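You operate a simulated robot arm through the tools that you are given. There is no shell and no other tool. Be economical: measure what you need, move in short steps, check, and stop when the job is done.

The job below is to be done with a simulated robot arm. You get a single attempt, and the scene is never put back.

TASK
Test the trip switch at level 0, reset it, then set level 6.
Fine: press its Test button once; circuits 22 and 25 light again; breakers, plugs and test buttons stay.

It is judged by the outcome, as a careful person would: the job done as asked, and still so three seconds after it is handed in. It fails if anything else is knocked over, pushed out of place, dropped, spilled or broken.

THE ROBOT
A 7-joint arm with a two-finger gripper, on a carriage that runs on a rail from [-1.235, 1.394] to [0.343, -0.387] (x, y) and turns from -182 to 150 degrees about z. Base frame: it is fixed where the carriage stands at the start and does not move with it; the origin is on the floor, on the carriage's upright axis, x ahead of it, y to its left, z up. Readings come in m, degrees, newtons and seconds.
Its first joint turns from -149.0 to 149.0 degrees. Places, roughly: breaker five [1, 0.3, 1.1]; breaker four [1, 0.4, 1.1]; breaker one [0.8, 0.6, 1.1]; breaker six [1.1, 0.3, 1.1]; breaker three [0.9, 0.5, 1.1]; breaker two [0.8, 0.5, 1.1]; changeover dial [1.1, 0.2, 1.3]; lamp marked twenty-five [0.3, 1.2, 1.2]; lamp marked twenty-two [0.3, 1.3, 1.2]; level dial [1, 0.1, 0.9]; phase dial [0.8, 0.5, 1.3]; test button beside the trip switch [1.2, 0.1, 1.1]; test button five [0.9, 0.2, 0.9]; test button four [0.8, 0.2, 0.9]; test button one [0.7, 0.4, 0.9]; test button six [0.9, 0.1, 0.9]. Payload 2.45 kg.
The tool frame sits at the grasp point between the pads (the TCP): z along the fingers, y along the line on which they close. The tips reach 0.026 m beyond it. The gripper opens to 0.096 m. The gripper's body begins 0.069 m behind the TCP.
Orientation is told as [roll, pitch, yaw] about the base's x, y, z axes, in that order, counted from this pose: with the fingers straight down and closing along the base's y, the tool's x points along the base's -x, its y along +y and its z along -z.

THE INTERFACE
- The arm moves only by the tool arm_command. Its argument "targets" is a list of rows, each a list of 3 entries, a list of its own where there are three numbers: the shift along the tool's x, y, z in mm, then the turn, a rotation vector about the tool's x, y, z in rad, then the closure, from 0 (fully open) to 1 (shut). In form: [[[x, y, z], [wx, wy, wz], fingers], ...]. A call has 1 to 20 rows; each row shifts and turns the commanded pose from where the row before left it, along the tool's axes as they then stand. Each row takes 0.2 s and may step no farther than 0.05 m and 8.6 degrees from the row before; otherwise, or with a gripper value out of range, the whole call is refused. Where a pose cannot be reached the arm comes as near as it can. A force on the tool above 40 N (or 10 N above the force at the start of the call, whichever is more), or a blocked arm, ends the call early, and 0.2 s more pass. The fingers move at their own pace and stop on an object; they squeeze with about 21 N. The grip force told is the motor's: it shows also when the fingers shut on nothing. Time passes only in rows, and 0.2 s behind the last, so rows that do not move let the fingers close. It gives the time, the measured TCP pose, the force on the tool (base axes), the opening and the grip force at its end, in the units of the frame above (readings bear some noise), with the torque about the TCP (base axes, N m) and any sound that the robot's microphone picked up.
- Cameras (640 x 400 px; columns grow to the right, rows downward): "scene" is now at [0.0054, 0.2207, 1.6723]; the picture's right is [0.64, -0.77, 0.00], its down [-0.48, -0.39, -0.79] and it looks along [0.61, 0.50, -0.62] (base axes); focal length 248 px, centre (320, 200). "wrist" rides on the gripper at [0.082, 0.003, -0.098] in the tool frame; the picture's right is [-0.04, 1.00, 0.00], its down [-0.73, -0.03, -0.68] and it looks along [-0.68, -0.03, 0.73] (tool axes); focal length 256 px, centre (320, 200). There is no depth. A picture from a camera that has moved, and an enlarged one, comes with that camera's place and axes in the base frame and with its lens. The place of the scene camera against the robot may be out by one fixed shift of up to 0.025 m in any direction.
- grab_frame(camera): a new picture of that camera. The clock stands still meanwhile.
- move_column(by): slides the trunk up (or, below 0, down) by that many m; the arm and the scene camera ride with it, the base frame stays. It gives what a move gives, with no picture.
- base_move(legs): drives the robot by 1 to 6 legs, each [ahead, left, turn to the left] in m, m and degrees, along the robot's own axes; the way and the turn of a leg run together, so that a leg with both is an arc; at most 1.5 m and 180 degrees a leg. The arm and the cameras ride along, it lands a little off, and it stops where it bumps. It keeps to its track: a leg is cut to what the track allows. It gives what a move gives.
- pan_tilt(pan, tilt): turns the head with the scene camera to pan (to the left, within 155 degrees either way) and tilt (down, from -29 to 69), counted from straight ahead of the robot. It gives what a move gives.
- zoom(camera, box): a new picture of the part [left, top, right, bottom] of that camera's present view, enlarged. The clock stands still meanwhile.
- hand_in(): hands the job in; it is judged then, once.

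Work in short steps. Places have to be worked out from the pictures, the camera data and where the tool is seen: move nearer, look again, correct. Check each grasp and each placing, and mend what went wrong. You have 120 turns and 78 pictures in all, those below and enlarged ones among them. Open the gripper and draw the arm clear of the work before you hand the job in, unless the task says otherwise; then end with one line.

The tools are called after "Call:" as name(argument=value, ...) on one line, values as JSON. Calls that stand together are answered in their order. arm_command: Moves the arm, as the interface text tells. Its arguments: {"type":"object","properties":{"targets":{"type":"array"}},"required":["targets"]} The other tools are called the same way: move_column (by) slides the trunk up or down; base_move (legs) drives the base; pan_tilt (pan, tilt) turns the head that bears the scene camera; grab_frame (camera) takes a picture; zoom (camera, box) takes an enlarged picture of a part of a camera's view; hand_in () hands the job in.

At the start:

```text
time_s: 0.0
position: [0.757, 0.0933, 1.0005]
orientation: [0.0, 0.0, 0.0]
contact_force: [-0.3, 0.0, -0.8]
torque: [-0.01, 0.01, -0.01]
finger_gap: 0.096
grasp_force: 0.1
trunk travel left (down, up): [-0.65, 0.06]
robot x, y, heading: [-0.0033, -0.0, -0.3]
head pan, tilt: [39.5, 38.2]
```

scene: 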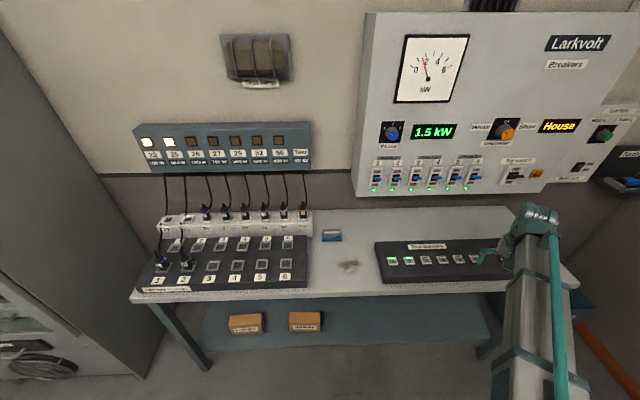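
wrist: 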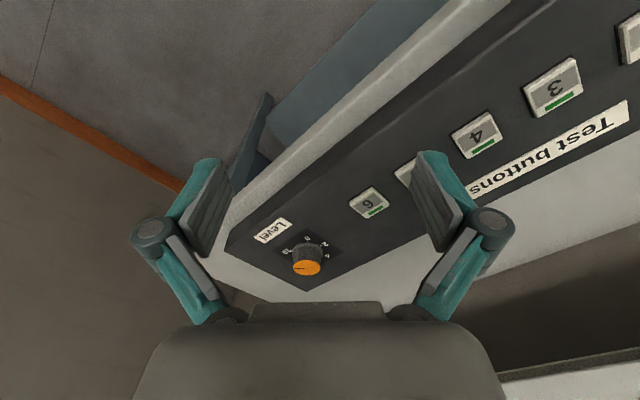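

The panel and level dial are visible, but I need the details. I'll zoom in on the trip switch area and the level dial.

Call:
zoom(camera="scene", box=[460, 100, 640, 212])

Call:
zoom(camera="wrist", box=[220, 180, 400, 292])

Call:
zoom(camera="scene", box=[360, 100, 540, 212])

Call:
zoom(camera="scene", box=[130, 110, 330, 300])

```text
3.56 times, centred on (550, 156) of scene
camera zoom: at [0.0054, 0.2207, 1.6723], right [0.64, -0.77, 0.0], down [-0.48, -0.39, -0.79], along [0.61, 0.5, -0.62], focal length 880 px, centre (-498, 356)
```

zoom: 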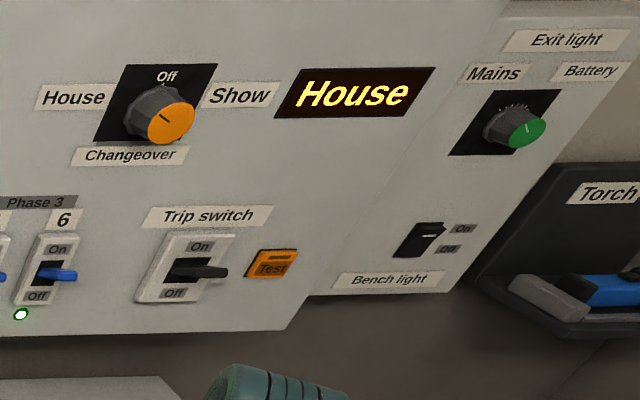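

```text
3.56 times, centred on (310, 236) of wrist
camera zoom: at [0.6748, 0.0946, 1.0975], right [0.04, 1.0, 0.0], down [0.73, -0.03, 0.68], along [0.68, -0.03, -0.73], focal length 910 px, centre (356, 72)
```

zoom: 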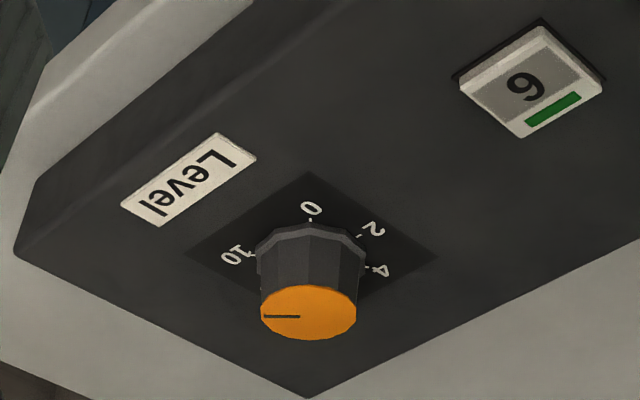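

```text
3.56 times, centred on (450, 156) of scene
camera zoom: at [0.0054, 0.2207, 1.6723], right [0.64, -0.77, 0.0], down [-0.48, -0.39, -0.79], along [0.61, 0.5, -0.62], focal length 880 px, centre (-142, 356)
```

zoom: 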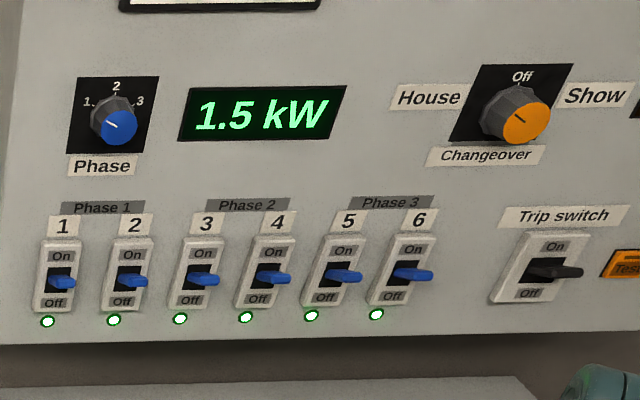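

```text
2.11 times, centred on (230, 205) of scene
camera zoom: at [0.0054, 0.2207, 1.6723], right [0.64, -0.77, 0.0], down [-0.48, -0.39, -0.79], along [0.61, 0.5, -0.62], focal length 521 px, centre (510, 190)
```

zoom: 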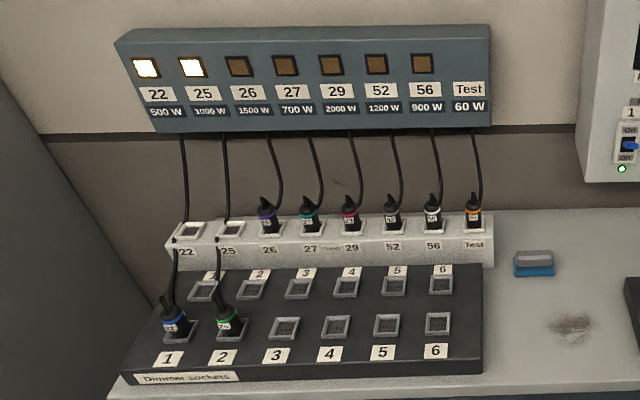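

Lamps 22 and 25 are lit, and the level dial points at 10 with a 1.5 kW load. I'll raise the trunk slightly, then drive along the rail and turn to face the wall, with the dial about straight ahead.

Call:
move_column(by=0.06)

Call:
base_move(legs=[[0.28, -0.316, 48.7]])

Call:
pan_tilt(pan=0, tilt=40)

Call:
grab_frame(camera="scene")

Call:
grab_frame(camera="wrist")

```text
time_s: 1.0
position: [0.755, 0.0933, 1.0594]
orientation: [0.0, -0.1, 0.0]
contact_force: [0.0, 0.1, -1.0]
torque: [0.04, 0.0, -0.02]
finger_gap: 0.0962
grasp_force: 0.1
trunk travel left (down, up): [-0.71, 0.0]
robot x, y, heading: [0.0, 0.0035, 0.2]
head pan, tilt: [39.5, 38.2]
```

```text
time_s: 3.6
position: [0.6852, 0.3407, 1.0595]
orientation: [0.0, -0.1, 48.6]
contact_force: [-0.1, -0.6, -0.8]
torque: [0.02, 0.01, 0.0]
finger_gap: 0.096
grasp_force: 0.1
trunk travel left (down, up): [-0.71, 0.0]
robot x, y, heading: [0.2525, -0.2868, 48.5]
head pan, tilt: [39.5, 38.2]
cut short: leg 1
```

```text
time_s: 4.7
position: [0.6849, 0.3397, 1.0593]
orientation: [0.0, 0.0, 48.6]
contact_force: [0.6, 0.3, 0.0]
torque: [0.02, -0.04, -0.02]
finger_gap: 0.0959
grasp_force: 0.1
trunk travel left (down, up): [-0.71, 0.0]
robot x, y, heading: [0.2555, -0.2892, 48.7]
head pan, tilt: [0.0, 40.0]
```

```text
71 pictures are left
camera scene: at [0.1374, -0.1488, 1.7296], right [0.75, -0.66, 0.0], down [-0.42, -0.48, -0.77], along [0.51, 0.57, -0.64], focal length 248 px, centre (320, 200)
```

scene: 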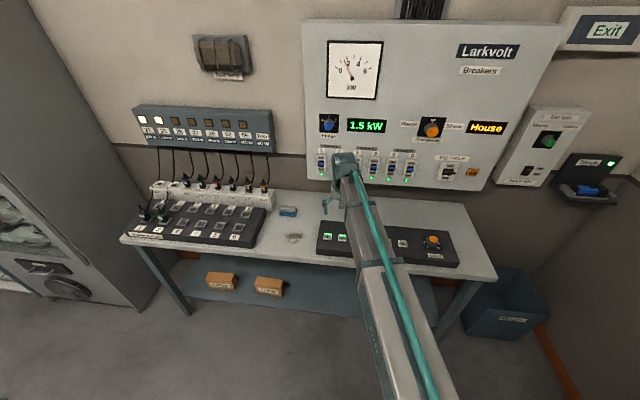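

```text
70 pictures are left
camera wrist: at [0.6293, 0.28, 1.1575], right [-0.72, 0.69, 0.0], down [0.51, 0.53, 0.68], along [0.47, 0.49, -0.73], focal length 256 px, centre (320, 200)
```

wrist: 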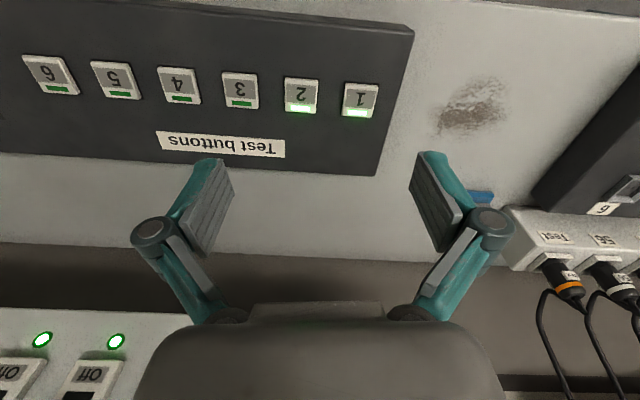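

The robot stopped at (0.256, -0.289), heading 48.7°. The dial is at about (0.93, 0.06), still to my right, so I'll continue along the rail and square up to heading ~41.6°.

Call:
base_move(legs=[[-0.014, -0.115, -7]])

Call:
grab_frame(camera="wrist")

```text
time_s: 5.9
position: [0.8396, 0.1929, 1.0608]
orientation: [0.0, 0.0, 41.4]
contact_force: [0.7, -0.2, 0.1]
torque: [0.03, 0.01, 0.03]
finger_gap: 0.0961
grasp_force: 0.0
trunk travel left (down, up): [-0.71, 0.0]
robot x, y, heading: [0.331, -0.3767, 41.3]
head pan, tilt: [0.0, 40.0]
```

```text
69 pictures are left
camera wrist: at [0.7766, 0.1397, 1.1576], right [-0.63, 0.78, 0.0], down [0.57, 0.46, 0.68], along [0.53, 0.43, -0.73], focal length 256 px, centre (320, 200)
```

wrist: 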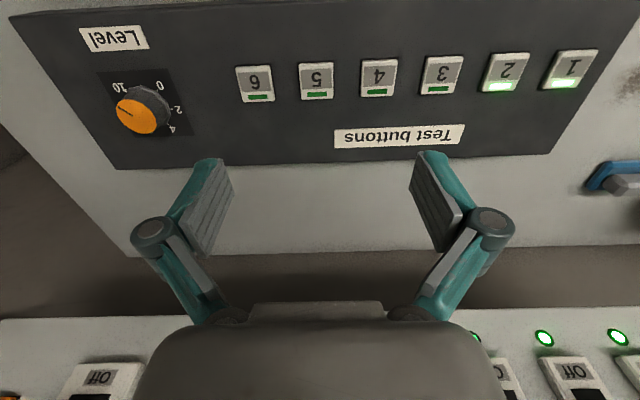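

I'm now square to the wall. Intersecting the two wrist rays puts the dial cap at about (0.993, 0.063, 0.897). I'll move above it at the current height.

Call:
arm_command(targets=[[[-6, -40, 0], [0, 0, 0], 0], [[-6, -40, 0], [0, 0, 0], 0], [[-6, -40, 0], [0, 0, 0], 0], [[-6, -40, 0], [0, 0, 0], 0], [[-6, -39, 0], [0, 0, 0], 0], [[0, 0, 0], [0, 0, 0], 0]])

Call:
grab_frame(camera="wrist")

```text
time_s: 7.3
position: [0.9928, 0.0646, 1.0562]
orientation: [0.1, 0.0, 41.2]
contact_force: [0.7, 0.3, 0.7]
torque: [-0.01, -0.01, 0.0]
finger_gap: 0.0962
grasp_force: 0.1
trunk travel left (down, up): [-0.71, 0.0]
robot x, y, heading: [0.3286, -0.3752, 41.2]
head pan, tilt: [0.0, 40.0]
```

```text
68 pictures are left
camera wrist: at [0.93, 0.0111, 1.1534], right [-0.63, 0.78, 0.0], down [0.57, 0.46, 0.68], along [0.53, 0.43, -0.73], focal length 256 px, centre (320, 200)
```

wrist: 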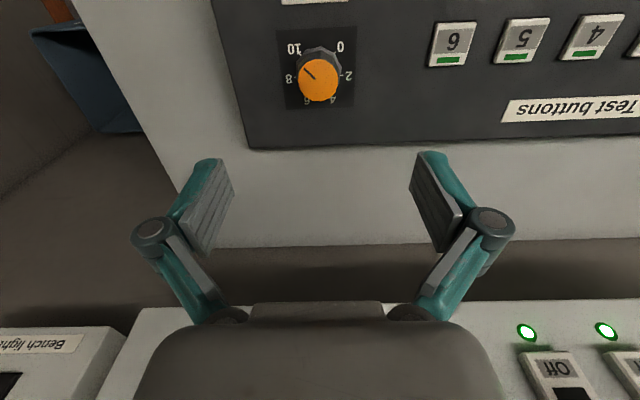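

The dial is square below the gripper, pointer near 10 (scale 0–10 over ~270°). I'll correct a few mm, turn the tool clockwise 1.2 rad while lowering it most of the way, and check with a picture.

Call:
arm_command(targets=[[[-4, -2, 10], [0, 0, 0], 0], [[0, 0, 15], [0, 0, 0.15], 0], [[0, 0, 15], [0, 0, 0.15], 0], [[0, 0, 15], [0, 0, 0.15], 0], [[0, 0, 15], [0, 0, 0.15], 0], [[0, 0, 15], [0, 0, 0.15], 0], [[0, 0, 15], [0, 0, 0.15], 0], [[0, 0, 5], [0, 0, 0.15], 0], [[0, 0, 0], [0, 0, 0.15], 0], [[0, 0, 0], [0, 0, 0], 0]])

Call:
grab_frame(camera="wrist")

Call:
zoom(camera="scene", box=[270, 150, 480, 290])

```text
time_s: 9.5
position: [0.9956, 0.0656, 0.9536]
orientation: [0.0, 0.1, -27.4]
contact_force: [0.7, 0.2, 0.4]
torque: [0.0, -0.01, 0.01]
finger_gap: 0.0962
grasp_force: 0.0
trunk travel left (down, up): [-0.71, 0.0]
robot x, y, heading: [0.3304, -0.3737, 41.2]
head pan, tilt: [0.0, 40.0]
```

```text
67 pictures are left
camera wrist: at [0.9254, 0.1046, 1.0507], right [0.5, 0.87, 0.0], down [0.64, -0.36, 0.68], along [0.59, -0.34, -0.73], focal length 256 px, centre (320, 200)
```

wrist: 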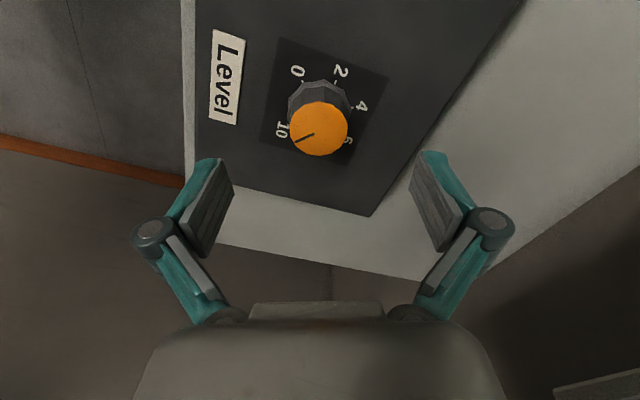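

```text
2.86 times, centred on (375, 220) of scene
camera zoom: at [0.2341, -0.2251, 1.7296], right [0.66, -0.75, 0.0], down [-0.48, -0.42, -0.77], along [0.58, 0.51, -0.64], focal length 707 px, centre (163, 143)
```

zoom: 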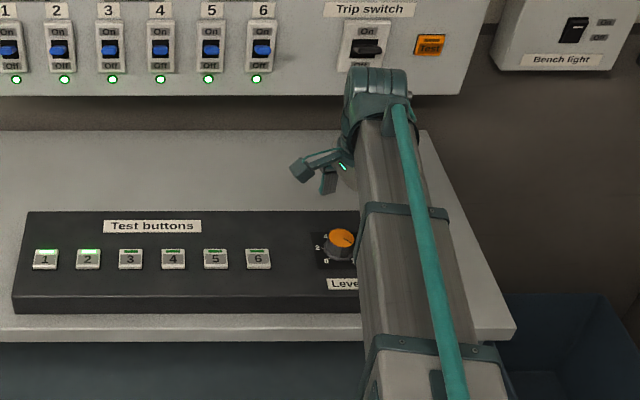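

All rays agree that the knob cap is at (0.9955, 0.0645, 0.897), centred under the TCP. I'll lower to z≈0.897 and close.

Call:
arm_command(targets=[[[0, 0, 15], [0, 0, 0], 0], [[0, 0, 15], [0, 0, 0], 0], [[0, 0, 15], [0, 0, 0], 0], [[0, 0, 10], [0, 0, 0], 0], [[0, 0, 0], [0, 0, 0], 0]])

Call:
arm_command(targets=[[[0, 0, 0], [0, 0, 0], 1], [[0, 0, 0], [0, 0, 0], 1], [[0, 0, 0], [0, 0, 0], 1], [[0, 0, 0], [0, 0, 0], 1]])

Call:
grab_frame(camera="wrist")

```text
time_s: 10.7
position: [0.9964, 0.0654, 0.9001]
orientation: [0.0, 0.1, -27.5]
contact_force: [0.3, -0.2, 0.1]
torque: [0.02, 0.0, -0.01]
finger_gap: 0.0961
grasp_force: 0.1
trunk travel left (down, up): [-0.71, 0.0]
robot x, y, heading: [0.3352, -0.3709, 41.4]
head pan, tilt: [0.0, 40.0]
```

```text
time_s: 11.7
position: [0.9955, 0.0649, 0.899]
orientation: [-0.1, -0.1, -27.4]
contact_force: [-3.8, -6.4, -2.0]
torque: [-0.25, 0.11, 0.06]
finger_gap: 0.0418
grasp_force: 45.4
trunk travel left (down, up): [-0.71, 0.0]
robot x, y, heading: [0.3345, -0.3739, 41.4]
head pan, tilt: [0.0, 40.0]
```

```text
65 pictures are left
camera wrist: at [0.9254, 0.1036, 0.9974], right [0.5, 0.87, 0.0], down [0.64, -0.36, 0.68], along [0.59, -0.34, -0.73], focal length 256 px, centre (320, 200)
```

wrist: 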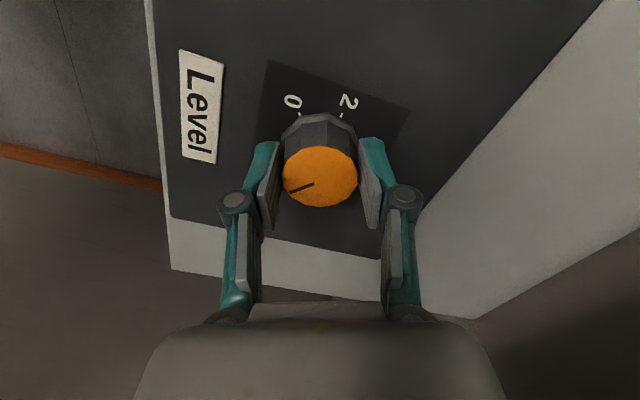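

Gripped firmly (41.8 mm). I'll turn counter-clockwise (seen from above) by 2.4 rad, from 10 downward.

Call:
arm_command(targets=[[[0, -1, 0], [0, 0, -0.1], 1], [[0, 0, 0], [0, 0, -0.14], 1], [[0, 0, 0], [0, 0, -0.14], 1], [[0, 0, 0], [0, 0, -0.14], 1], [[0, 0, 0], [0, 0, -0.14], 1], [[0, 0, 0], [0, 0, -0.14], 1], [[0, 0, 0], [0, 0, -0.14], 1], [[0, 0, 0], [0, 0, -0.14], 1], [[0, 0, 0], [0, 0, -0.14], 1]])

Call:
grab_frame(camera="wrist")

```text
time_s: 13.7
position: [0.9953, 0.0637, 0.8995]
orientation: [0.0, -0.1, 42.6]
contact_force: [-5.5, 4.9, 2.3]
torque: [-0.61, 1.0, 0.0]
finger_gap: 0.0417
grasp_force: 44.8
trunk travel left (down, up): [-0.71, 0.0]
robot x, y, heading: [0.332, -0.3744, 41.4]
head pan, tilt: [0.0, 40.0]
```

```text
64 pictures are left
camera wrist: at [0.9341, 0.0093, 0.9974], right [-0.65, 0.76, 0.0], down [0.56, 0.48, 0.68], along [0.52, 0.44, -0.73], focal length 256 px, centre (320, 200)
```

wrist: 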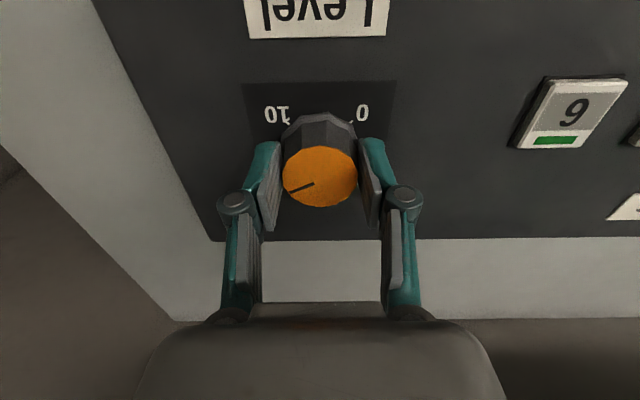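

The knob turns along with the gripper. I'll continue by another 72°.

Call:
arm_command(targets=[[[0, 0, 0], [0, 0, -0.14], 1], [[0, 0, 0], [0, 0, -0.14], 1], [[0, 0, 0], [0, 0, -0.14], 1], [[0, 0, 0], [0, 0, -0.14], 1], [[0, 0, 0], [0, 0, -0.14], 1], [[0, 0, 0], [0, 0, -0.14], 1], [[0, 0, 0], [0, 0, -0.14], 1], [[0, 0, 0], [0, 0, -0.14], 1], [[0, 0, 0], [0, 0, -0.14], 1], [[0, 0, 0], [0, 0, 0], 1]])

Call:
grab_frame(camera="wrist")

```text
time_s: 15.9
position: [0.9961, 0.0628, 0.8999]
orientation: [0.0, 0.1, 114.7]
contact_force: [6.7, 2.9, 4.2]
torque: [0.53, -0.27, -0.01]
finger_gap: 0.0417
grasp_force: 44.7
trunk travel left (down, up): [-0.71, 0.0]
robot x, y, heading: [0.3329, -0.3754, 41.2]
head pan, tilt: [0.0, 40.0]
```

```text
63 pictures are left
camera wrist: at [1.0279, -0.0132, 0.9975], right [-0.92, -0.38, 0.0], down [-0.28, 0.68, 0.68], along [-0.26, 0.63, -0.73], focal length 256 px, centre (320, 200)
```

wrist: 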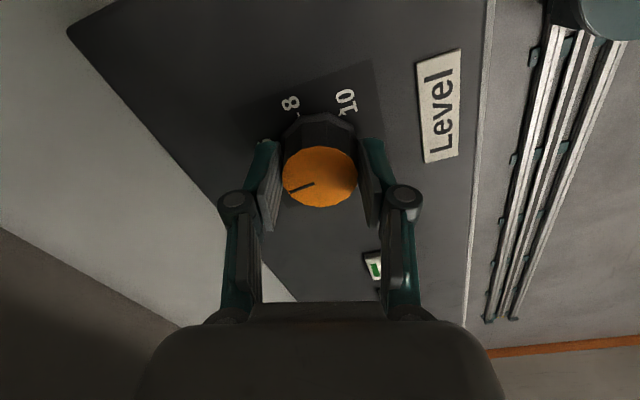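

Still gripped; about 128° remain. I'll open, turn back 2.24 rad at the same height (buttons are more than 0.1 m away) and regrip.

Call:
arm_command(targets=[[[0, 0, 0], [0, 0, 0], 0.2], [[0, 0, 0], [0, 0, 0], 0.2], [[0, 0, 0], [0, 0, 0.14], 0.2], [[0, 0, 0], [0, 0, 0.14], 0.2], [[0, 0, 0], [0, 0, 0.14], 0.2], [[0, 0, 0], [0, 0, 0.14], 0.2], [[0, 0, 0], [0, 0, 0.14], 0.2], [[0, 0, 0], [0, 0, 0.14], 0.2], [[0, 0, 0], [0, 0, 0.14], 0.2], [[0, 0, 0], [0, 0, 0.14], 0.2], [[0, 0, 0], [0, 0, 0.14], 0.2], [[0, 0, 0], [0, 0, 0.14], 0.2], [[0, 0, 0], [0, 0, 0.14], 0.2], [[0, 0, 0], [0, 0, 0.14], 0.2], [[0, 0, 0], [0, 0, 0.14], 0.2], [[0, 0, 0], [0, 0, 0.14], 0.2], [[0, 0, 0], [0, 0, 0.14], 0.2], [[0, 0, 0], [0, 0, 0.14], 0.2]])

Call:
grab_frame(camera="wrist")

```text
time_s: 19.7
position: [0.9974, 0.0627, 0.8999]
orientation: [0.1, 0.0, -13.8]
contact_force: [-0.2, 0.4, -0.1]
torque: [-0.02, -0.04, 0.0]
finger_gap: 0.0767
grasp_force: 0.1
trunk travel left (down, up): [-0.71, 0.0]
robot x, y, heading: [0.3343, -0.3757, 41.1]
head pan, tilt: [0.0, 40.0]
```

```text
62 pictures are left
camera wrist: at [0.9184, 0.0847, 0.9973], right [0.28, 0.96, 0.0], down [0.71, -0.2, 0.68], along [0.65, -0.19, -0.73], focal length 256 px, centre (320, 200)
```

wrist: 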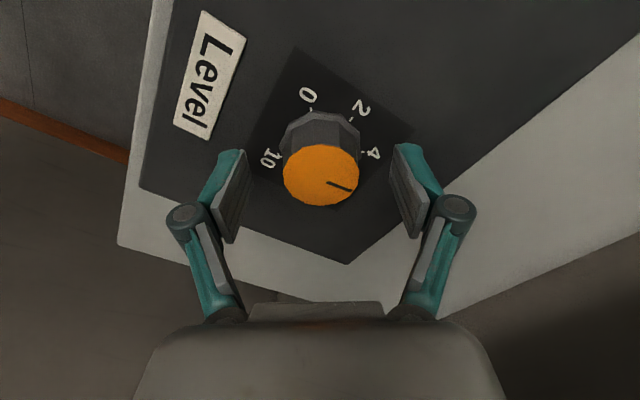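

The pointer is now a bit past 4 (roughly 4.7). I'll regrip and turn about 118° more counter-clockwise, then check.

Call:
arm_command(targets=[[[0, 0, 0], [0, 0, 0], 1], [[0, 0, 0], [0, 0, 0], 1], [[0, 0, 0], [0, 0, 0], 1], [[0, 0, 0], [0, 0, 0], 1], [[0, 0, 0], [0, 0, -0.14], 1], [[0, 0, 0], [0, 0, -0.14], 1], [[0, 0, 0], [0, 0, -0.14], 1], [[0, 0, 0], [0, 0, -0.14], 1], [[0, 0, 0], [0, 0, -0.14], 1], [[0, 0, 0], [0, 0, -0.14], 1], [[0, 0, 0], [0, 0, -0.14], 1], [[0, 0, 0], [0, 0, -0.14], 1], [[0, 0, 0], [0, 0, -0.14], 1], [[0, 0, 0], [0, 0, -0.14], 1], [[0, 0, 0], [0, 0, -0.14], 1], [[0, 0, 0], [0, 0, -0.14], 1], [[0, 0, 0], [0, 0, -0.14], 1], [[0, 0, 0], [0, 0, -0.14], 1], [[0, 0, 0], [0, 0, -0.1], 1]])

Call:
grab_frame(camera="wrist")

```text
time_s: 23.7
position: [0.9948, 0.0642, 0.8998]
orientation: [0.0, 0.0, 104.5]
contact_force: [-1.0, 16.4, 9.3]
torque: [-0.15, 0.39, -0.01]
finger_gap: 0.0419
grasp_force: 44.8
trunk travel left (down, up): [-0.71, 0.0]
robot x, y, heading: [0.3308, -0.3732, 41.4]
head pan, tilt: [0.0, 40.0]
```

```text
61 pictures are left
camera wrist: at [1.0138, -0.0168, 0.9975], right [-0.98, -0.21, 0.0], down [-0.16, 0.72, 0.68], along [-0.14, 0.66, -0.73], focal length 256 px, centre (320, 200)
```

wrist: 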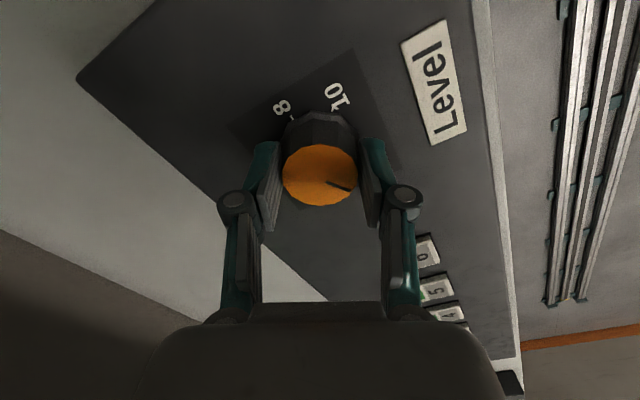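

About 260° turned. I'll open, lift 70 mm and turn back to yaw ~41° to read the dial.

Call:
arm_command(targets=[[[0, 0, 0], [0, 0, 0], 0], [[0, 0, 0], [0, 0, 0], 0], [[0, 0, 0], [0, 0, 0], 0], [[0, 0, -15], [0, 0, 0.14], 0], [[0, 0, -15], [0, 0, 0.14], 0], [[0, 0, -15], [0, 0, 0.14], 0], [[0, 0, -15], [0, 0, 0.14], 0], [[0, 0, -10], [0, 0, 0.14], 0], [[0, 0, 0], [0, 0, 0.14], 0], [[0, 0, 0], [0, 0, 0.14], 0], [[0, 0, 0], [0, 0, 0.12], 0]])

Call:
zoom(camera="wrist", box=[220, 40, 420, 165])

Call:
grab_frame(camera="scene")

```text
time_s: 26.1
position: [0.997, 0.0649, 0.9701]
orientation: [0.0, 0.0, 41.2]
contact_force: [-0.8, 0.2, 0.3]
torque: [-0.03, 0.01, 0.0]
finger_gap: 0.096
grasp_force: 0.2
trunk travel left (down, up): [-0.71, 0.0]
robot x, y, heading: [0.3295, -0.3768, 41.4]
head pan, tilt: [0.0, 40.0]
```

```text
3.20 times, centred on (320, 102) of wrist
camera zoom: at [0.9331, 0.0114, 1.0676], right [-0.63, 0.78, 0.0], down [0.57, 0.46, 0.68], along [0.53, 0.43, -0.73], focal length 819 px, centre (320, 512)
```

zoom: 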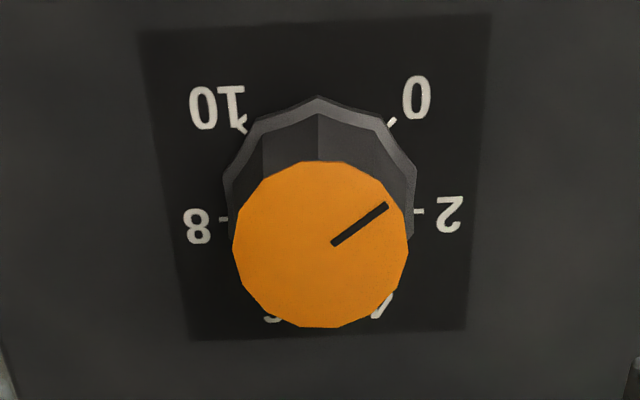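

```text
59 pictures are left
camera scene: at [0.2341, -0.2251, 1.7296], right [0.66, -0.75, 0.0], down [-0.48, -0.42, -0.77], along [0.58, 0.51, -0.64], focal length 248 px, centre (320, 200)
```

scene: 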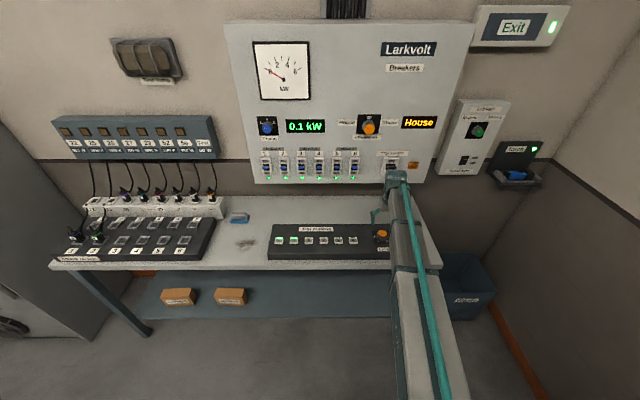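

The dial reads about 0.3 (0.1 kW), so roughly 9–10° remain. I'll lower, grip, turn 0.17 rad, and release.

Call:
arm_command(targets=[[[0, 0, 20], [0, 0, 0.08], 0], [[0, 0, 20], [0, 0, 0], 0], [[0, 0, 20], [0, 0, 0], 0], [[0, 0, 10], [0, 0, 0], 0], [[0, 0, 0], [0, 0, 0], 1], [[0, 0, 0], [0, 0, 0], 1], [[0, 0, 0], [0, 0, 0], 1], [[0, 0, 0], [0, 0, 0], 1], [[0, 0, 0], [0, 0, 0], 1], [[0, 0, 0], [0, 0, -0.06], 1], [[0, 0, 0], [0, 0, -0.06], 1], [[0, 0, 0], [0, 0, -0.05], 1], [[0, 0, 0], [0, 0, 0], 1]])

Call:
arm_command(targets=[[[0, 0, 0], [0, 0, 0], 0], [[0, 0, 0], [0, 0, 0], 0], [[0, 0, 0], [0, 0, 0], 0], [[0, 0, -20], [0, 0, 0], 0], [[0, 0, -20], [0, 0, 0], 0], [[0, 0, -20], [0, 0, 0], 0], [[0, 0, -10], [0, 0, 0], 0]])

Call:
zoom(camera="wrist", box=[220, 40, 420, 165])

Call:
zoom(camera="scene", box=[230, 90, 450, 230])

```text
time_s: 28.9
position: [0.9955, 0.0639, 0.901]
orientation: [0.0, 0.0, 46.6]
contact_force: [-6.1, 5.6, 8.4]
torque: [-0.05, 0.35, 0.04]
finger_gap: 0.0412
grasp_force: 45.0
trunk travel left (down, up): [-0.71, 0.0]
robot x, y, heading: [0.3357, -0.3722, 41.2]
head pan, tilt: [0.0, 40.0]
```

```text
time_s: 30.5
position: [0.9953, 0.0644, 0.9698]
orientation: [0.0, 0.0, 46.5]
contact_force: [-0.3, -0.7, 0.4]
torque: [-0.02, 0.04, 0.01]
finger_gap: 0.0961
grasp_force: 0.1
trunk travel left (down, up): [-0.71, 0.0]
robot x, y, heading: [0.3343, -0.3758, 41.1]
head pan, tilt: [0.0, 40.0]
```

```text
3.20 times, centred on (320, 102) of wrist
camera zoom: at [0.9383, 0.0059, 1.0675], right [-0.7, 0.72, 0.0], down [0.53, 0.51, 0.68], along [0.49, 0.47, -0.73], focal length 819 px, centre (320, 512)
```

zoom: 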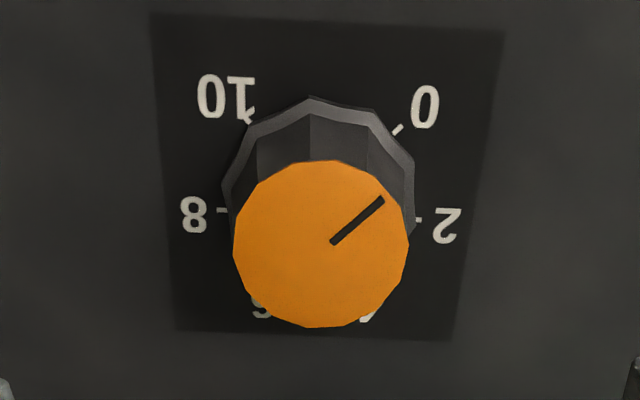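

```text
2.86 times, centred on (340, 160) of scene
camera zoom: at [0.2341, -0.2252, 1.7296], right [0.66, -0.75, 0.0], down [-0.48, -0.42, -0.77], along [0.58, 0.51, -0.64], focal length 707 px, centre (263, 314)
```

zoom: 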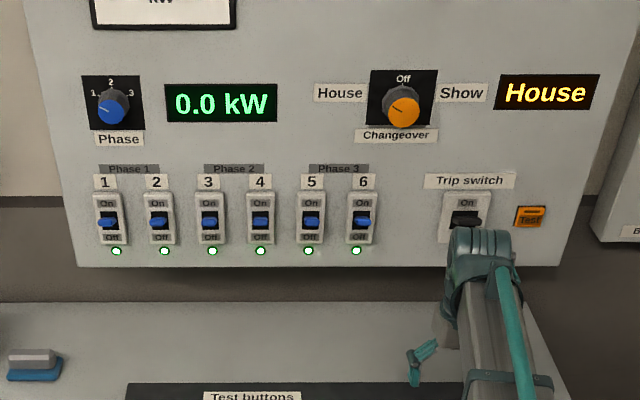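

The display shows 0.0 kW and the pointer is at 0. The test button triangulates to about (1.220, 0.089, 1.14), and the trip lever to about (1.134, 0.153, 1.145). I'll raise the arm, move right and pitch the tool to point at the wall with fingers closed.

Call:
arm_command(targets=[[[0, 0, -40], [0, 0, 0.09], 0], [[15, -30, -35], [0, 0, 0], 1], [[15, -30, -35], [0, 0, 0], 1], [[15, -30, -20], [0, 0, 0], 1], [[15, -30, 0], [0, 0, 0], 1], [[0, 0, 0], [0, -0.143, 0], 1], [[0, 0, 0], [0, -0.143, 0], 1], [[0, 0, 0], [0, -0.143, 0], 1], [[0, 0, 0], [0, -0.143, 0], 1], [[0, 0, 0], [0, -0.143, 0], 1], [[0, 0, 0], [0, -0.143, 0], 1], [[0, 0, 0], [0, -0.143, 0], 1], [[0, 0, 0], [0, -0.143, 0], 1], [[0, 0, 0], [0, -0.143, 0], 1], [[0, 0, 0], [0, -0.143, 0], 1], [[0, 0, 0], [0, -0.141, 0], 1], [[0, 0, 0], [0, 0, 0], 1]])

Call:
grab_frame(camera="scene")

Call:
grab_frame(camera="wrist")

```text
time_s: 34.1
position: [1.0305, -0.0652, 1.0992]
orientation: [54.3, -90.0, -13.0]
contact_force: [0.0, -0.3, 0.8]
torque: [-0.02, 0.0, 0.0]
finger_gap: 0.0
grasp_force: 21.1
trunk travel left (down, up): [-0.71, 0.0]
robot x, y, heading: [0.331, -0.3746, 41.2]
head pan, tilt: [0.0, 40.0]
```

```text
56 pictures are left
camera scene: at [0.2341, -0.2252, 1.7296], right [0.66, -0.75, 0.0], down [-0.48, -0.42, -0.77], along [0.58, 0.51, -0.64], focal length 248 px, centre (320, 200)
```

scene: 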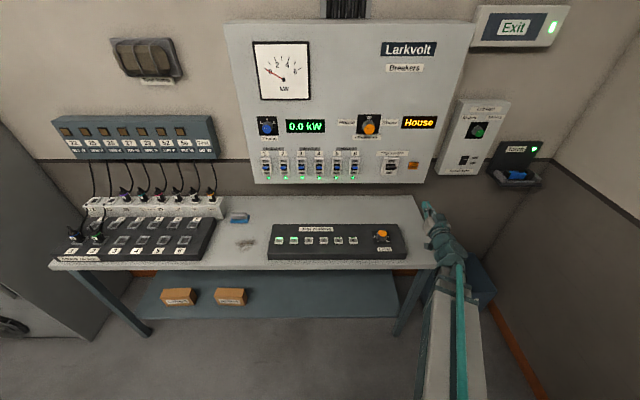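

```text
55 pictures are left
camera wrist: at [0.9548, -0.1298, 1.0168], right [-0.66, 0.75, 0.04], down [-0.49, -0.47, 0.73], along [0.57, 0.46, 0.68], focal length 256 px, centre (320, 200)
```

wrist: 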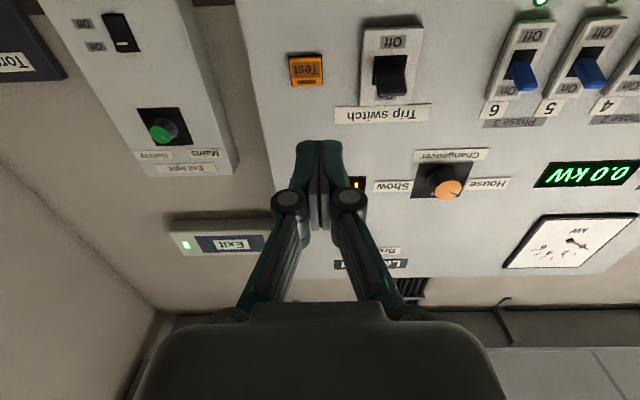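

The tool now faces the wall. By the wrist ray, the button is ~0.24 m ahead, ~20 mm right and 15–40 mm up. I'll advance 120 mm with partial correction and look again.

Call:
arm_command(targets=[[[-7, -5, 40], [0, 0, 0], 1], [[-7, -5, 40], [0, 0, 0], 1], [[-6, -5, 40], [0, 0, 0], 1], [[0, 0, 0], [0, 0, 0], 1]])

Call:
grab_frame(camera="wrist")

Call:
zoom(camera="scene", box=[360, 130, 480, 210])

```text
time_s: 35.1
position: [1.1334, -0.0004, 1.1225]
orientation: [-43.9, -89.9, 85.2]
contact_force: [-0.3, 0.6, -0.5]
torque: [-0.03, 0.02, -0.02]
finger_gap: 0.0
grasp_force: 20.5
trunk travel left (down, up): [-0.71, 0.0]
robot x, y, heading: [0.3322, -0.3732, 41.4]
head pan, tilt: [0.0, 40.0]
```

```text
54 pictures are left
camera wrist: at [1.0566, -0.0642, 1.04], right [-0.66, 0.75, 0.04], down [-0.49, -0.47, 0.73], along [0.57, 0.46, 0.68], focal length 256 px, centre (320, 200)
```

wrist: 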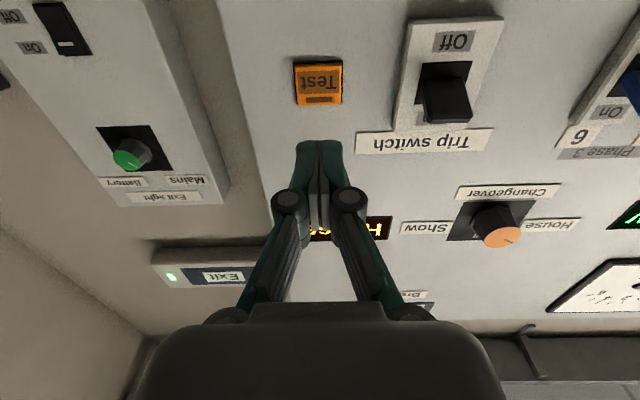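

```text
5.00 times, centred on (420, 170) of scene
camera zoom: at [0.234, -0.2251, 1.7296], right [0.66, -0.75, 0.0], down [-0.48, -0.42, -0.77], along [0.58, 0.51, -0.64], focal length 1238 px, centre (-180, 350)
```

zoom: 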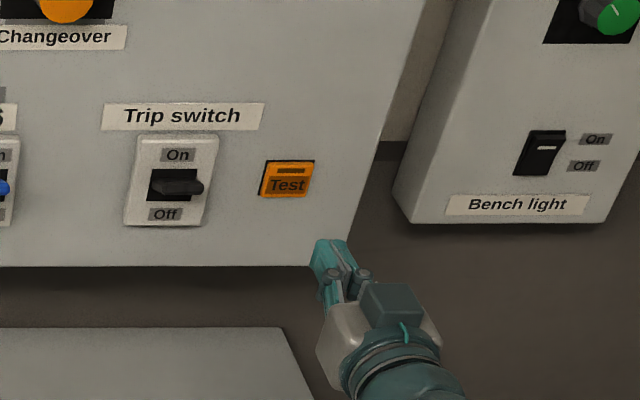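

The button is now aligned with the tool axis, with the tips 100–120 mm short of it. I'll advance 75 mm and look.

Call:
arm_command(targets=[[[3, 0, 25], [0, 0, 0], 1], [[0, 0, 25], [0, 0, 0], 1], [[0, 0, 25], [0, 0, 0], 1], [[0, 0, 0], [0, 0, 0], 1]])

Call:
grab_frame(camera="wrist")

Call:
zoom(camera="scene", box=[360, 130, 480, 210])

```text
time_s: 36.1
position: [1.1877, 0.048, 1.1176]
orientation: [-14.7, -90.0, 56.0]
contact_force: [0.0, 0.4, 0.1]
torque: [0.01, 0.0, -0.06]
finger_gap: 0.0
grasp_force: 20.8
trunk travel left (down, up): [-0.71, 0.0]
robot x, y, heading: [0.3337, -0.3771, 41.6]
head pan, tilt: [0.0, 40.0]
```

```text
52 pictures are left
camera wrist: at [1.1118, -0.0146, 1.035], right [-0.66, 0.75, 0.04], down [-0.49, -0.47, 0.73], along [0.57, 0.46, 0.68], focal length 256 px, centre (320, 200)
```

wrist: 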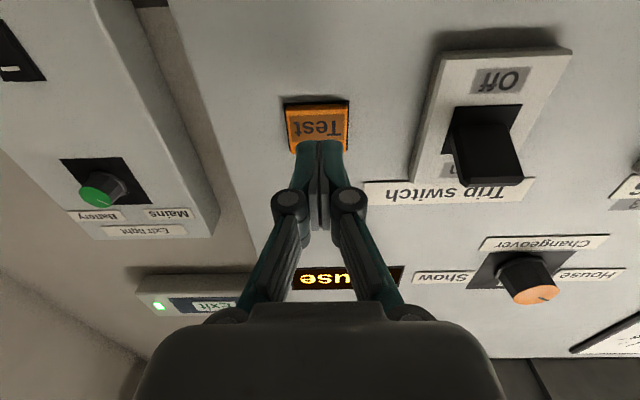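

```text
5.00 times, centred on (420, 170) of scene
camera zoom: at [0.234, -0.2251, 1.7296], right [0.66, -0.75, 0.0], down [-0.48, -0.42, -0.77], along [0.58, 0.51, -0.64], focal length 1238 px, centre (-180, 350)
```

zoom: 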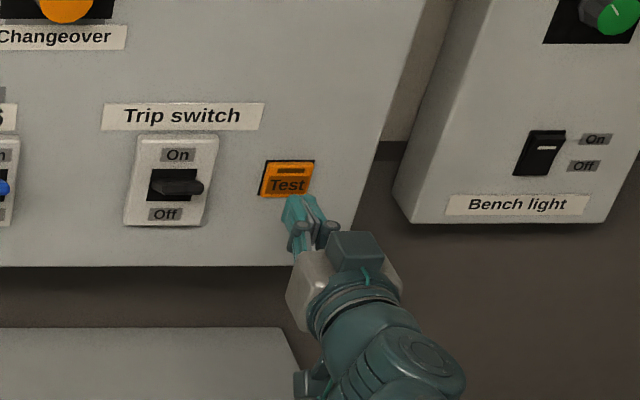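

Aligned; the face is ~30 mm beyond the tips. I'll advance 24 mm and then small steps, watching the force and sound.

Call:
arm_command(targets=[[[0, 0, 12], [0, 0, 0], 1], [[0, 0, 10], [0, 0, 0], 1], [[0, 0, 3], [0, 0, 0], 1], [[0, 0, 3], [0, 0, 0], 1], [[0, 0, 0], [0, 0, 0], 1]])

Call:
zoom(camera="scene", box=[360, 130, 480, 210])

```text
time_s: 37.3
position: [1.2075, 0.0704, 1.1168]
orientation: [-10.2, -90.0, 51.4]
contact_force: [0.3, 0.2, -0.2]
torque: [-0.04, -0.01, 0.03]
finger_gap: 0.0
grasp_force: 20.7
trunk travel left (down, up): [-0.71, 0.0]
robot x, y, heading: [0.3336, -0.3742, 41.1]
head pan, tilt: [0.0, 40.0]
```

```text
5.00 times, centred on (420, 170) of scene
camera zoom: at [0.2341, -0.2251, 1.7296], right [0.66, -0.75, 0.0], down [-0.48, -0.42, -0.77], along [0.58, 0.51, -0.64], focal length 1238 px, centre (-180, 350)
```

zoom: 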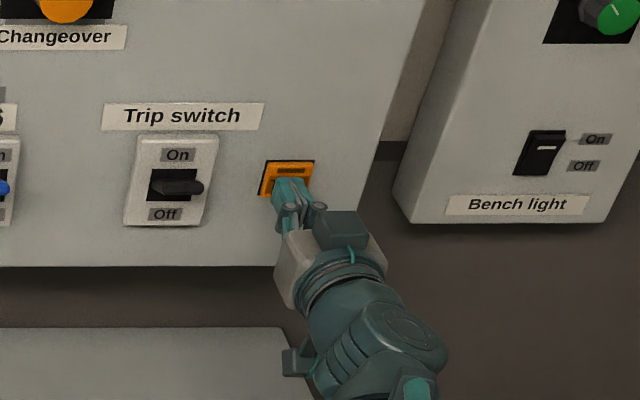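

No contact yet. I'll advance in 2.5 mm steps.

Call:
arm_command(targets=[[[0, 0, 2.5], [0, 0, 0], 1], [[0, 0, 2.5], [0, 0, 0], 1], [[0, 0, 2.5], [0, 0, 0], 1], [[0, 0, 0], [0, 0, 0], 1]])

Call:
zoom(camera="scene", box=[360, 130, 480, 210])

```text
time_s: 38.3
position: [1.2119, 0.0754, 1.1169]
orientation: [-66.5, -90.0, 107.7]
contact_force: [-2.0, -1.8, 0.5]
torque: [0.05, -0.03, -0.03]
finger_gap: 0.006
grasp_force: 28.5
trunk travel left (down, up): [-0.71, 0.0]
robot x, y, heading: [0.3354, -0.3753, 41.2]
head pan, tilt: [0.0, 40.0]
heard: click
```

```text
5.00 times, centred on (420, 170) of scene
camera zoom: at [0.2338, -0.2254, 1.7296], right [0.66, -0.75, 0.0], down [-0.48, -0.42, -0.77], along [0.58, 0.51, -0.64], focal length 1238 px, centre (-180, 350)
```

zoom: 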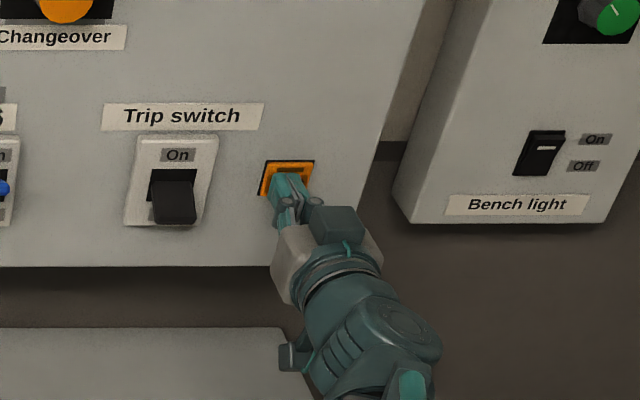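

A click was heard and the trip lever dropped to Off. I'll retract 80 mm straight back.

Call:
arm_command(targets=[[[0, 0, -5], [0, 0, 0], 1], [[0, 0, -15], [0, 0, 0], 1], [[0, 0, -20], [0, 0, 0], 1], [[0, 0, -20], [0, 0, 0], 1], [[0, 0, -20], [0, 0, 0], 1], [[0, 0, 0], [0, 0, 0], 1]])

Call:
grab_frame(camera="wrist")

Call:
zoom(camera="scene", box=[230, 90, 450, 230])

```text
time_s: 39.7
position: [1.1525, 0.0244, 1.1161]
orientation: [-12.3, -90.0, 53.6]
contact_force: [0.6, 0.8, -1.1]
torque: [0.01, 0.0, -0.03]
finger_gap: 0.0
grasp_force: 27.9
trunk travel left (down, up): [-0.71, 0.0]
robot x, y, heading: [0.3329, -0.3778, 41.2]
head pan, tilt: [0.0, 40.0]
```

```text
48 pictures are left
camera wrist: at [1.0773, -0.0406, 1.0328], right [-0.66, 0.75, 0.04], down [-0.49, -0.47, 0.73], along [0.57, 0.46, 0.68], focal length 256 px, centre (320, 200)
```

wrist: 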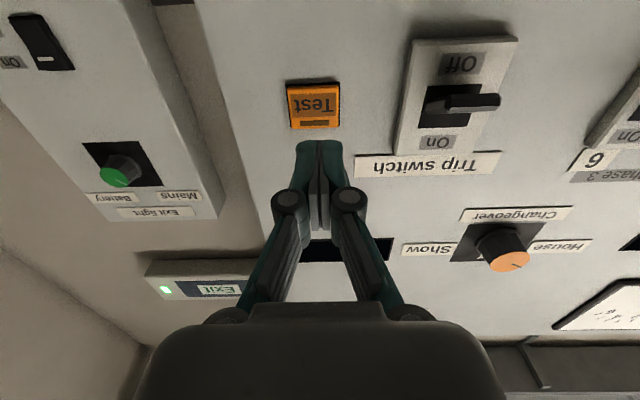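

```text
2.86 times, centred on (340, 160) of scene
camera zoom: at [0.2342, -0.2251, 1.7296], right [0.66, -0.75, 0.0], down [-0.48, -0.42, -0.77], along [0.58, 0.51, -0.64], focal length 707 px, centre (263, 314)
```

zoom: 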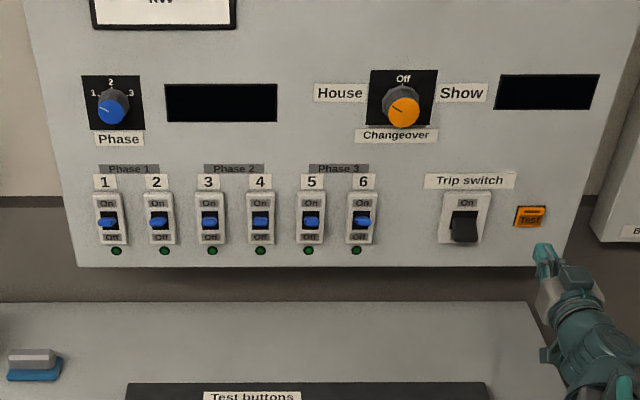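

The panel is dead (tripped). The lever tip is ~98 mm left of the tool, at z≈1.097. I'll back off slightly, move left and down to below the lever, and look before moving in.

Call:
arm_command(targets=[[[12, 20, -20], [0, 0, 0], 1], [[12, 26, 0], [0, 0, 0], 1], [[12, 26, 0], [0, 0, 0], 1], [[14, 26, 0], [0, 0, 0], 1], [[0, 0, 0], [0, 0, 0], 1]])

Call:
grab_frame(camera="wrist")

Call:
zoom(camera="scene", box=[340, 130, 460, 210])

```text
time_s: 40.9
position: [1.0738, 0.0847, 1.0666]
orientation: [-37.3, -90.0, 78.4]
contact_force: [0.2, -0.4, 0.6]
torque: [0.03, -0.03, 0.03]
finger_gap: 0.0001
grasp_force: 28.8
trunk travel left (down, up): [-0.71, 0.0]
robot x, y, heading: [0.3305, -0.3765, 41.7]
head pan, tilt: [0.0, 40.0]
```

```text
46 pictures are left
camera wrist: at [0.999, 0.0201, 0.9849], right [-0.66, 0.75, 0.04], down [-0.49, -0.47, 0.73], along [0.57, 0.46, 0.68], focal length 256 px, centre (320, 200)
```

wrist: 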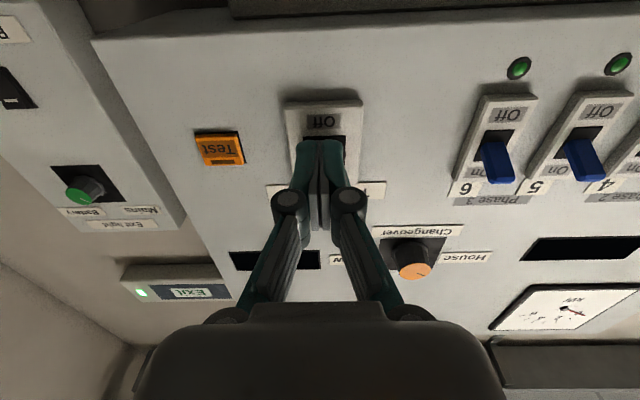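

```text
5.00 times, centred on (400, 170) of scene
camera zoom: at [0.2342, -0.2252, 1.7296], right [0.66, -0.75, 0.0], down [-0.48, -0.42, -0.77], along [0.58, 0.51, -0.64], focal length 1238 px, centre (-80, 350)
```

zoom: 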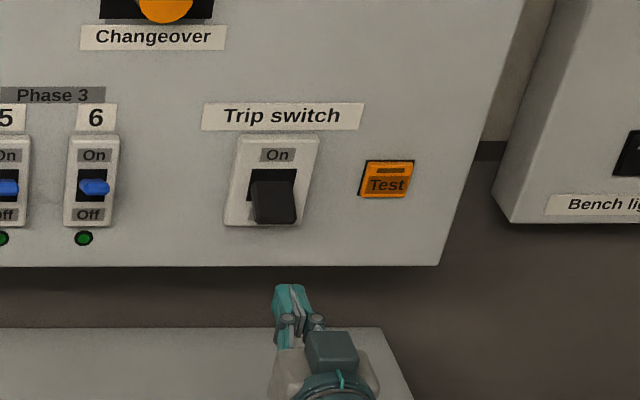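

Laterally aligned under the lever. I'll drop 8 mm more and advance 55 mm underneath it.

Call:
arm_command(targets=[[[8, 0, 15], [0, 0, 0], 1], [[0, 0, 15], [0, 0, 0], 1], [[0, 0, 15], [0, 0, 0], 1], [[0, 0, 10], [0, 0, 0], 1], [[0, 0, 0], [0, 0, 0], 1]])

Call:
grab_frame(camera="wrist")

Call:
zoom(camera="scene", box=[340, 130, 460, 210])

```text
time_s: 42.1
position: [1.1147, 0.1179, 1.0599]
orientation: [-10.7, -90.1, 51.9]
contact_force: [-0.2, 0.0, -0.4]
torque: [0.03, 0.0, -0.04]
finger_gap: 0.0005
grasp_force: 28.8
trunk travel left (down, up): [-0.71, 0.0]
robot x, y, heading: [0.332, -0.376, 41.3]
head pan, tilt: [0.0, 40.0]
```

```text
44 pictures are left
camera wrist: at [1.0395, 0.0545, 0.9773], right [-0.66, 0.75, 0.04], down [-0.49, -0.47, 0.73], along [0.57, 0.46, 0.68], focal length 256 px, centre (320, 200)
```

wrist: 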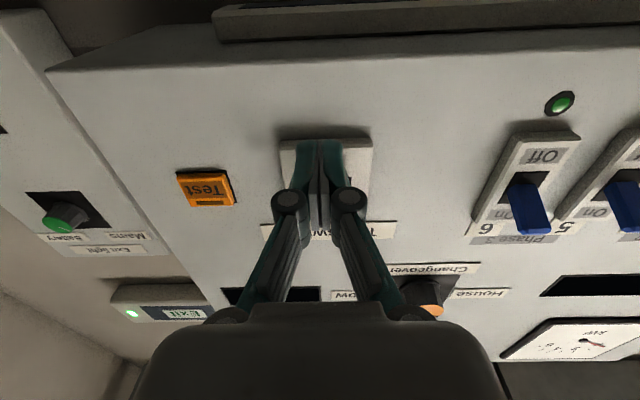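

```text
5.00 times, centred on (400, 170) of scene
camera zoom: at [0.2341, -0.2252, 1.7296], right [0.66, -0.75, 0.0], down [-0.48, -0.42, -0.77], along [0.58, 0.51, -0.64], focal length 1238 px, centre (-80, 350)
```

zoom: 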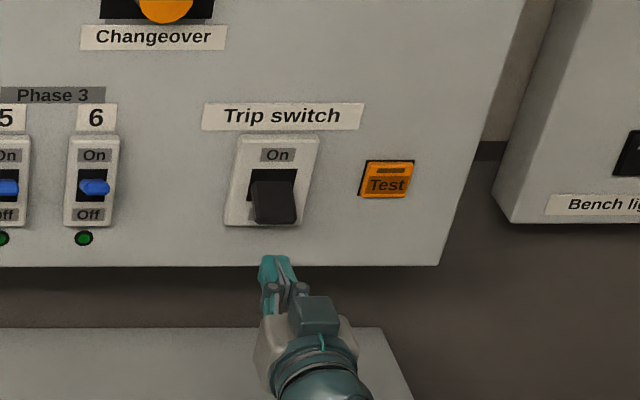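

The tip is under the lever. I'll go 6 mm deeper and raise in 6 mm steps.

Call:
arm_command(targets=[[[0, 0, 6], [0, 0, 0], 1], [[-6, 0, 0], [0, 0, 0], 1], [[-6, 0, 0], [0, 0, 0], 1], [[-6, 0, 0], [0, 0, 0], 1], [[-6, 0, 0], [0, 0, 0], 1], [[-6, 0, 0], [0, 0, 0], 1], [[-6, 0, 0], [0, 0, 0], 1], [[-6, 0, 0], [0, 0, 0], 1], [[-6, 0, 0], [0, 0, 0], 1], [[0, 0, 0], [0, 0, 0], 1]])

Call:
zoom(camera="scene", box=[340, 130, 460, 210])

```text
time_s: 44.3
position: [1.1186, 0.1235, 1.1061]
orientation: [13.1, -90.0, 28.3]
contact_force: [-0.1, -0.2, -0.1]
torque: [-0.01, 0.04, -0.04]
finger_gap: 0.0002
grasp_force: 28.3
trunk travel left (down, up): [-0.71, 0.0]
robot x, y, heading: [0.3331, -0.3752, 41.5]
head pan, tilt: [0.0, 40.0]
```

```text
5.00 times, centred on (400, 170) of scene
camera zoom: at [0.2341, -0.2252, 1.7296], right [0.66, -0.75, 0.0], down [-0.48, -0.42, -0.77], along [0.58, 0.51, -0.64], focal length 1238 px, centre (-80, 350)
```

zoom: 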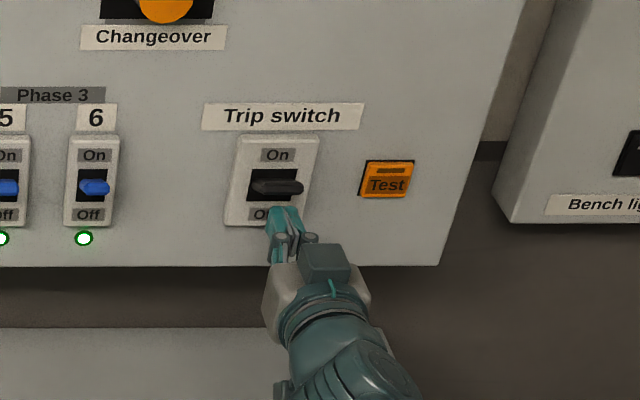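

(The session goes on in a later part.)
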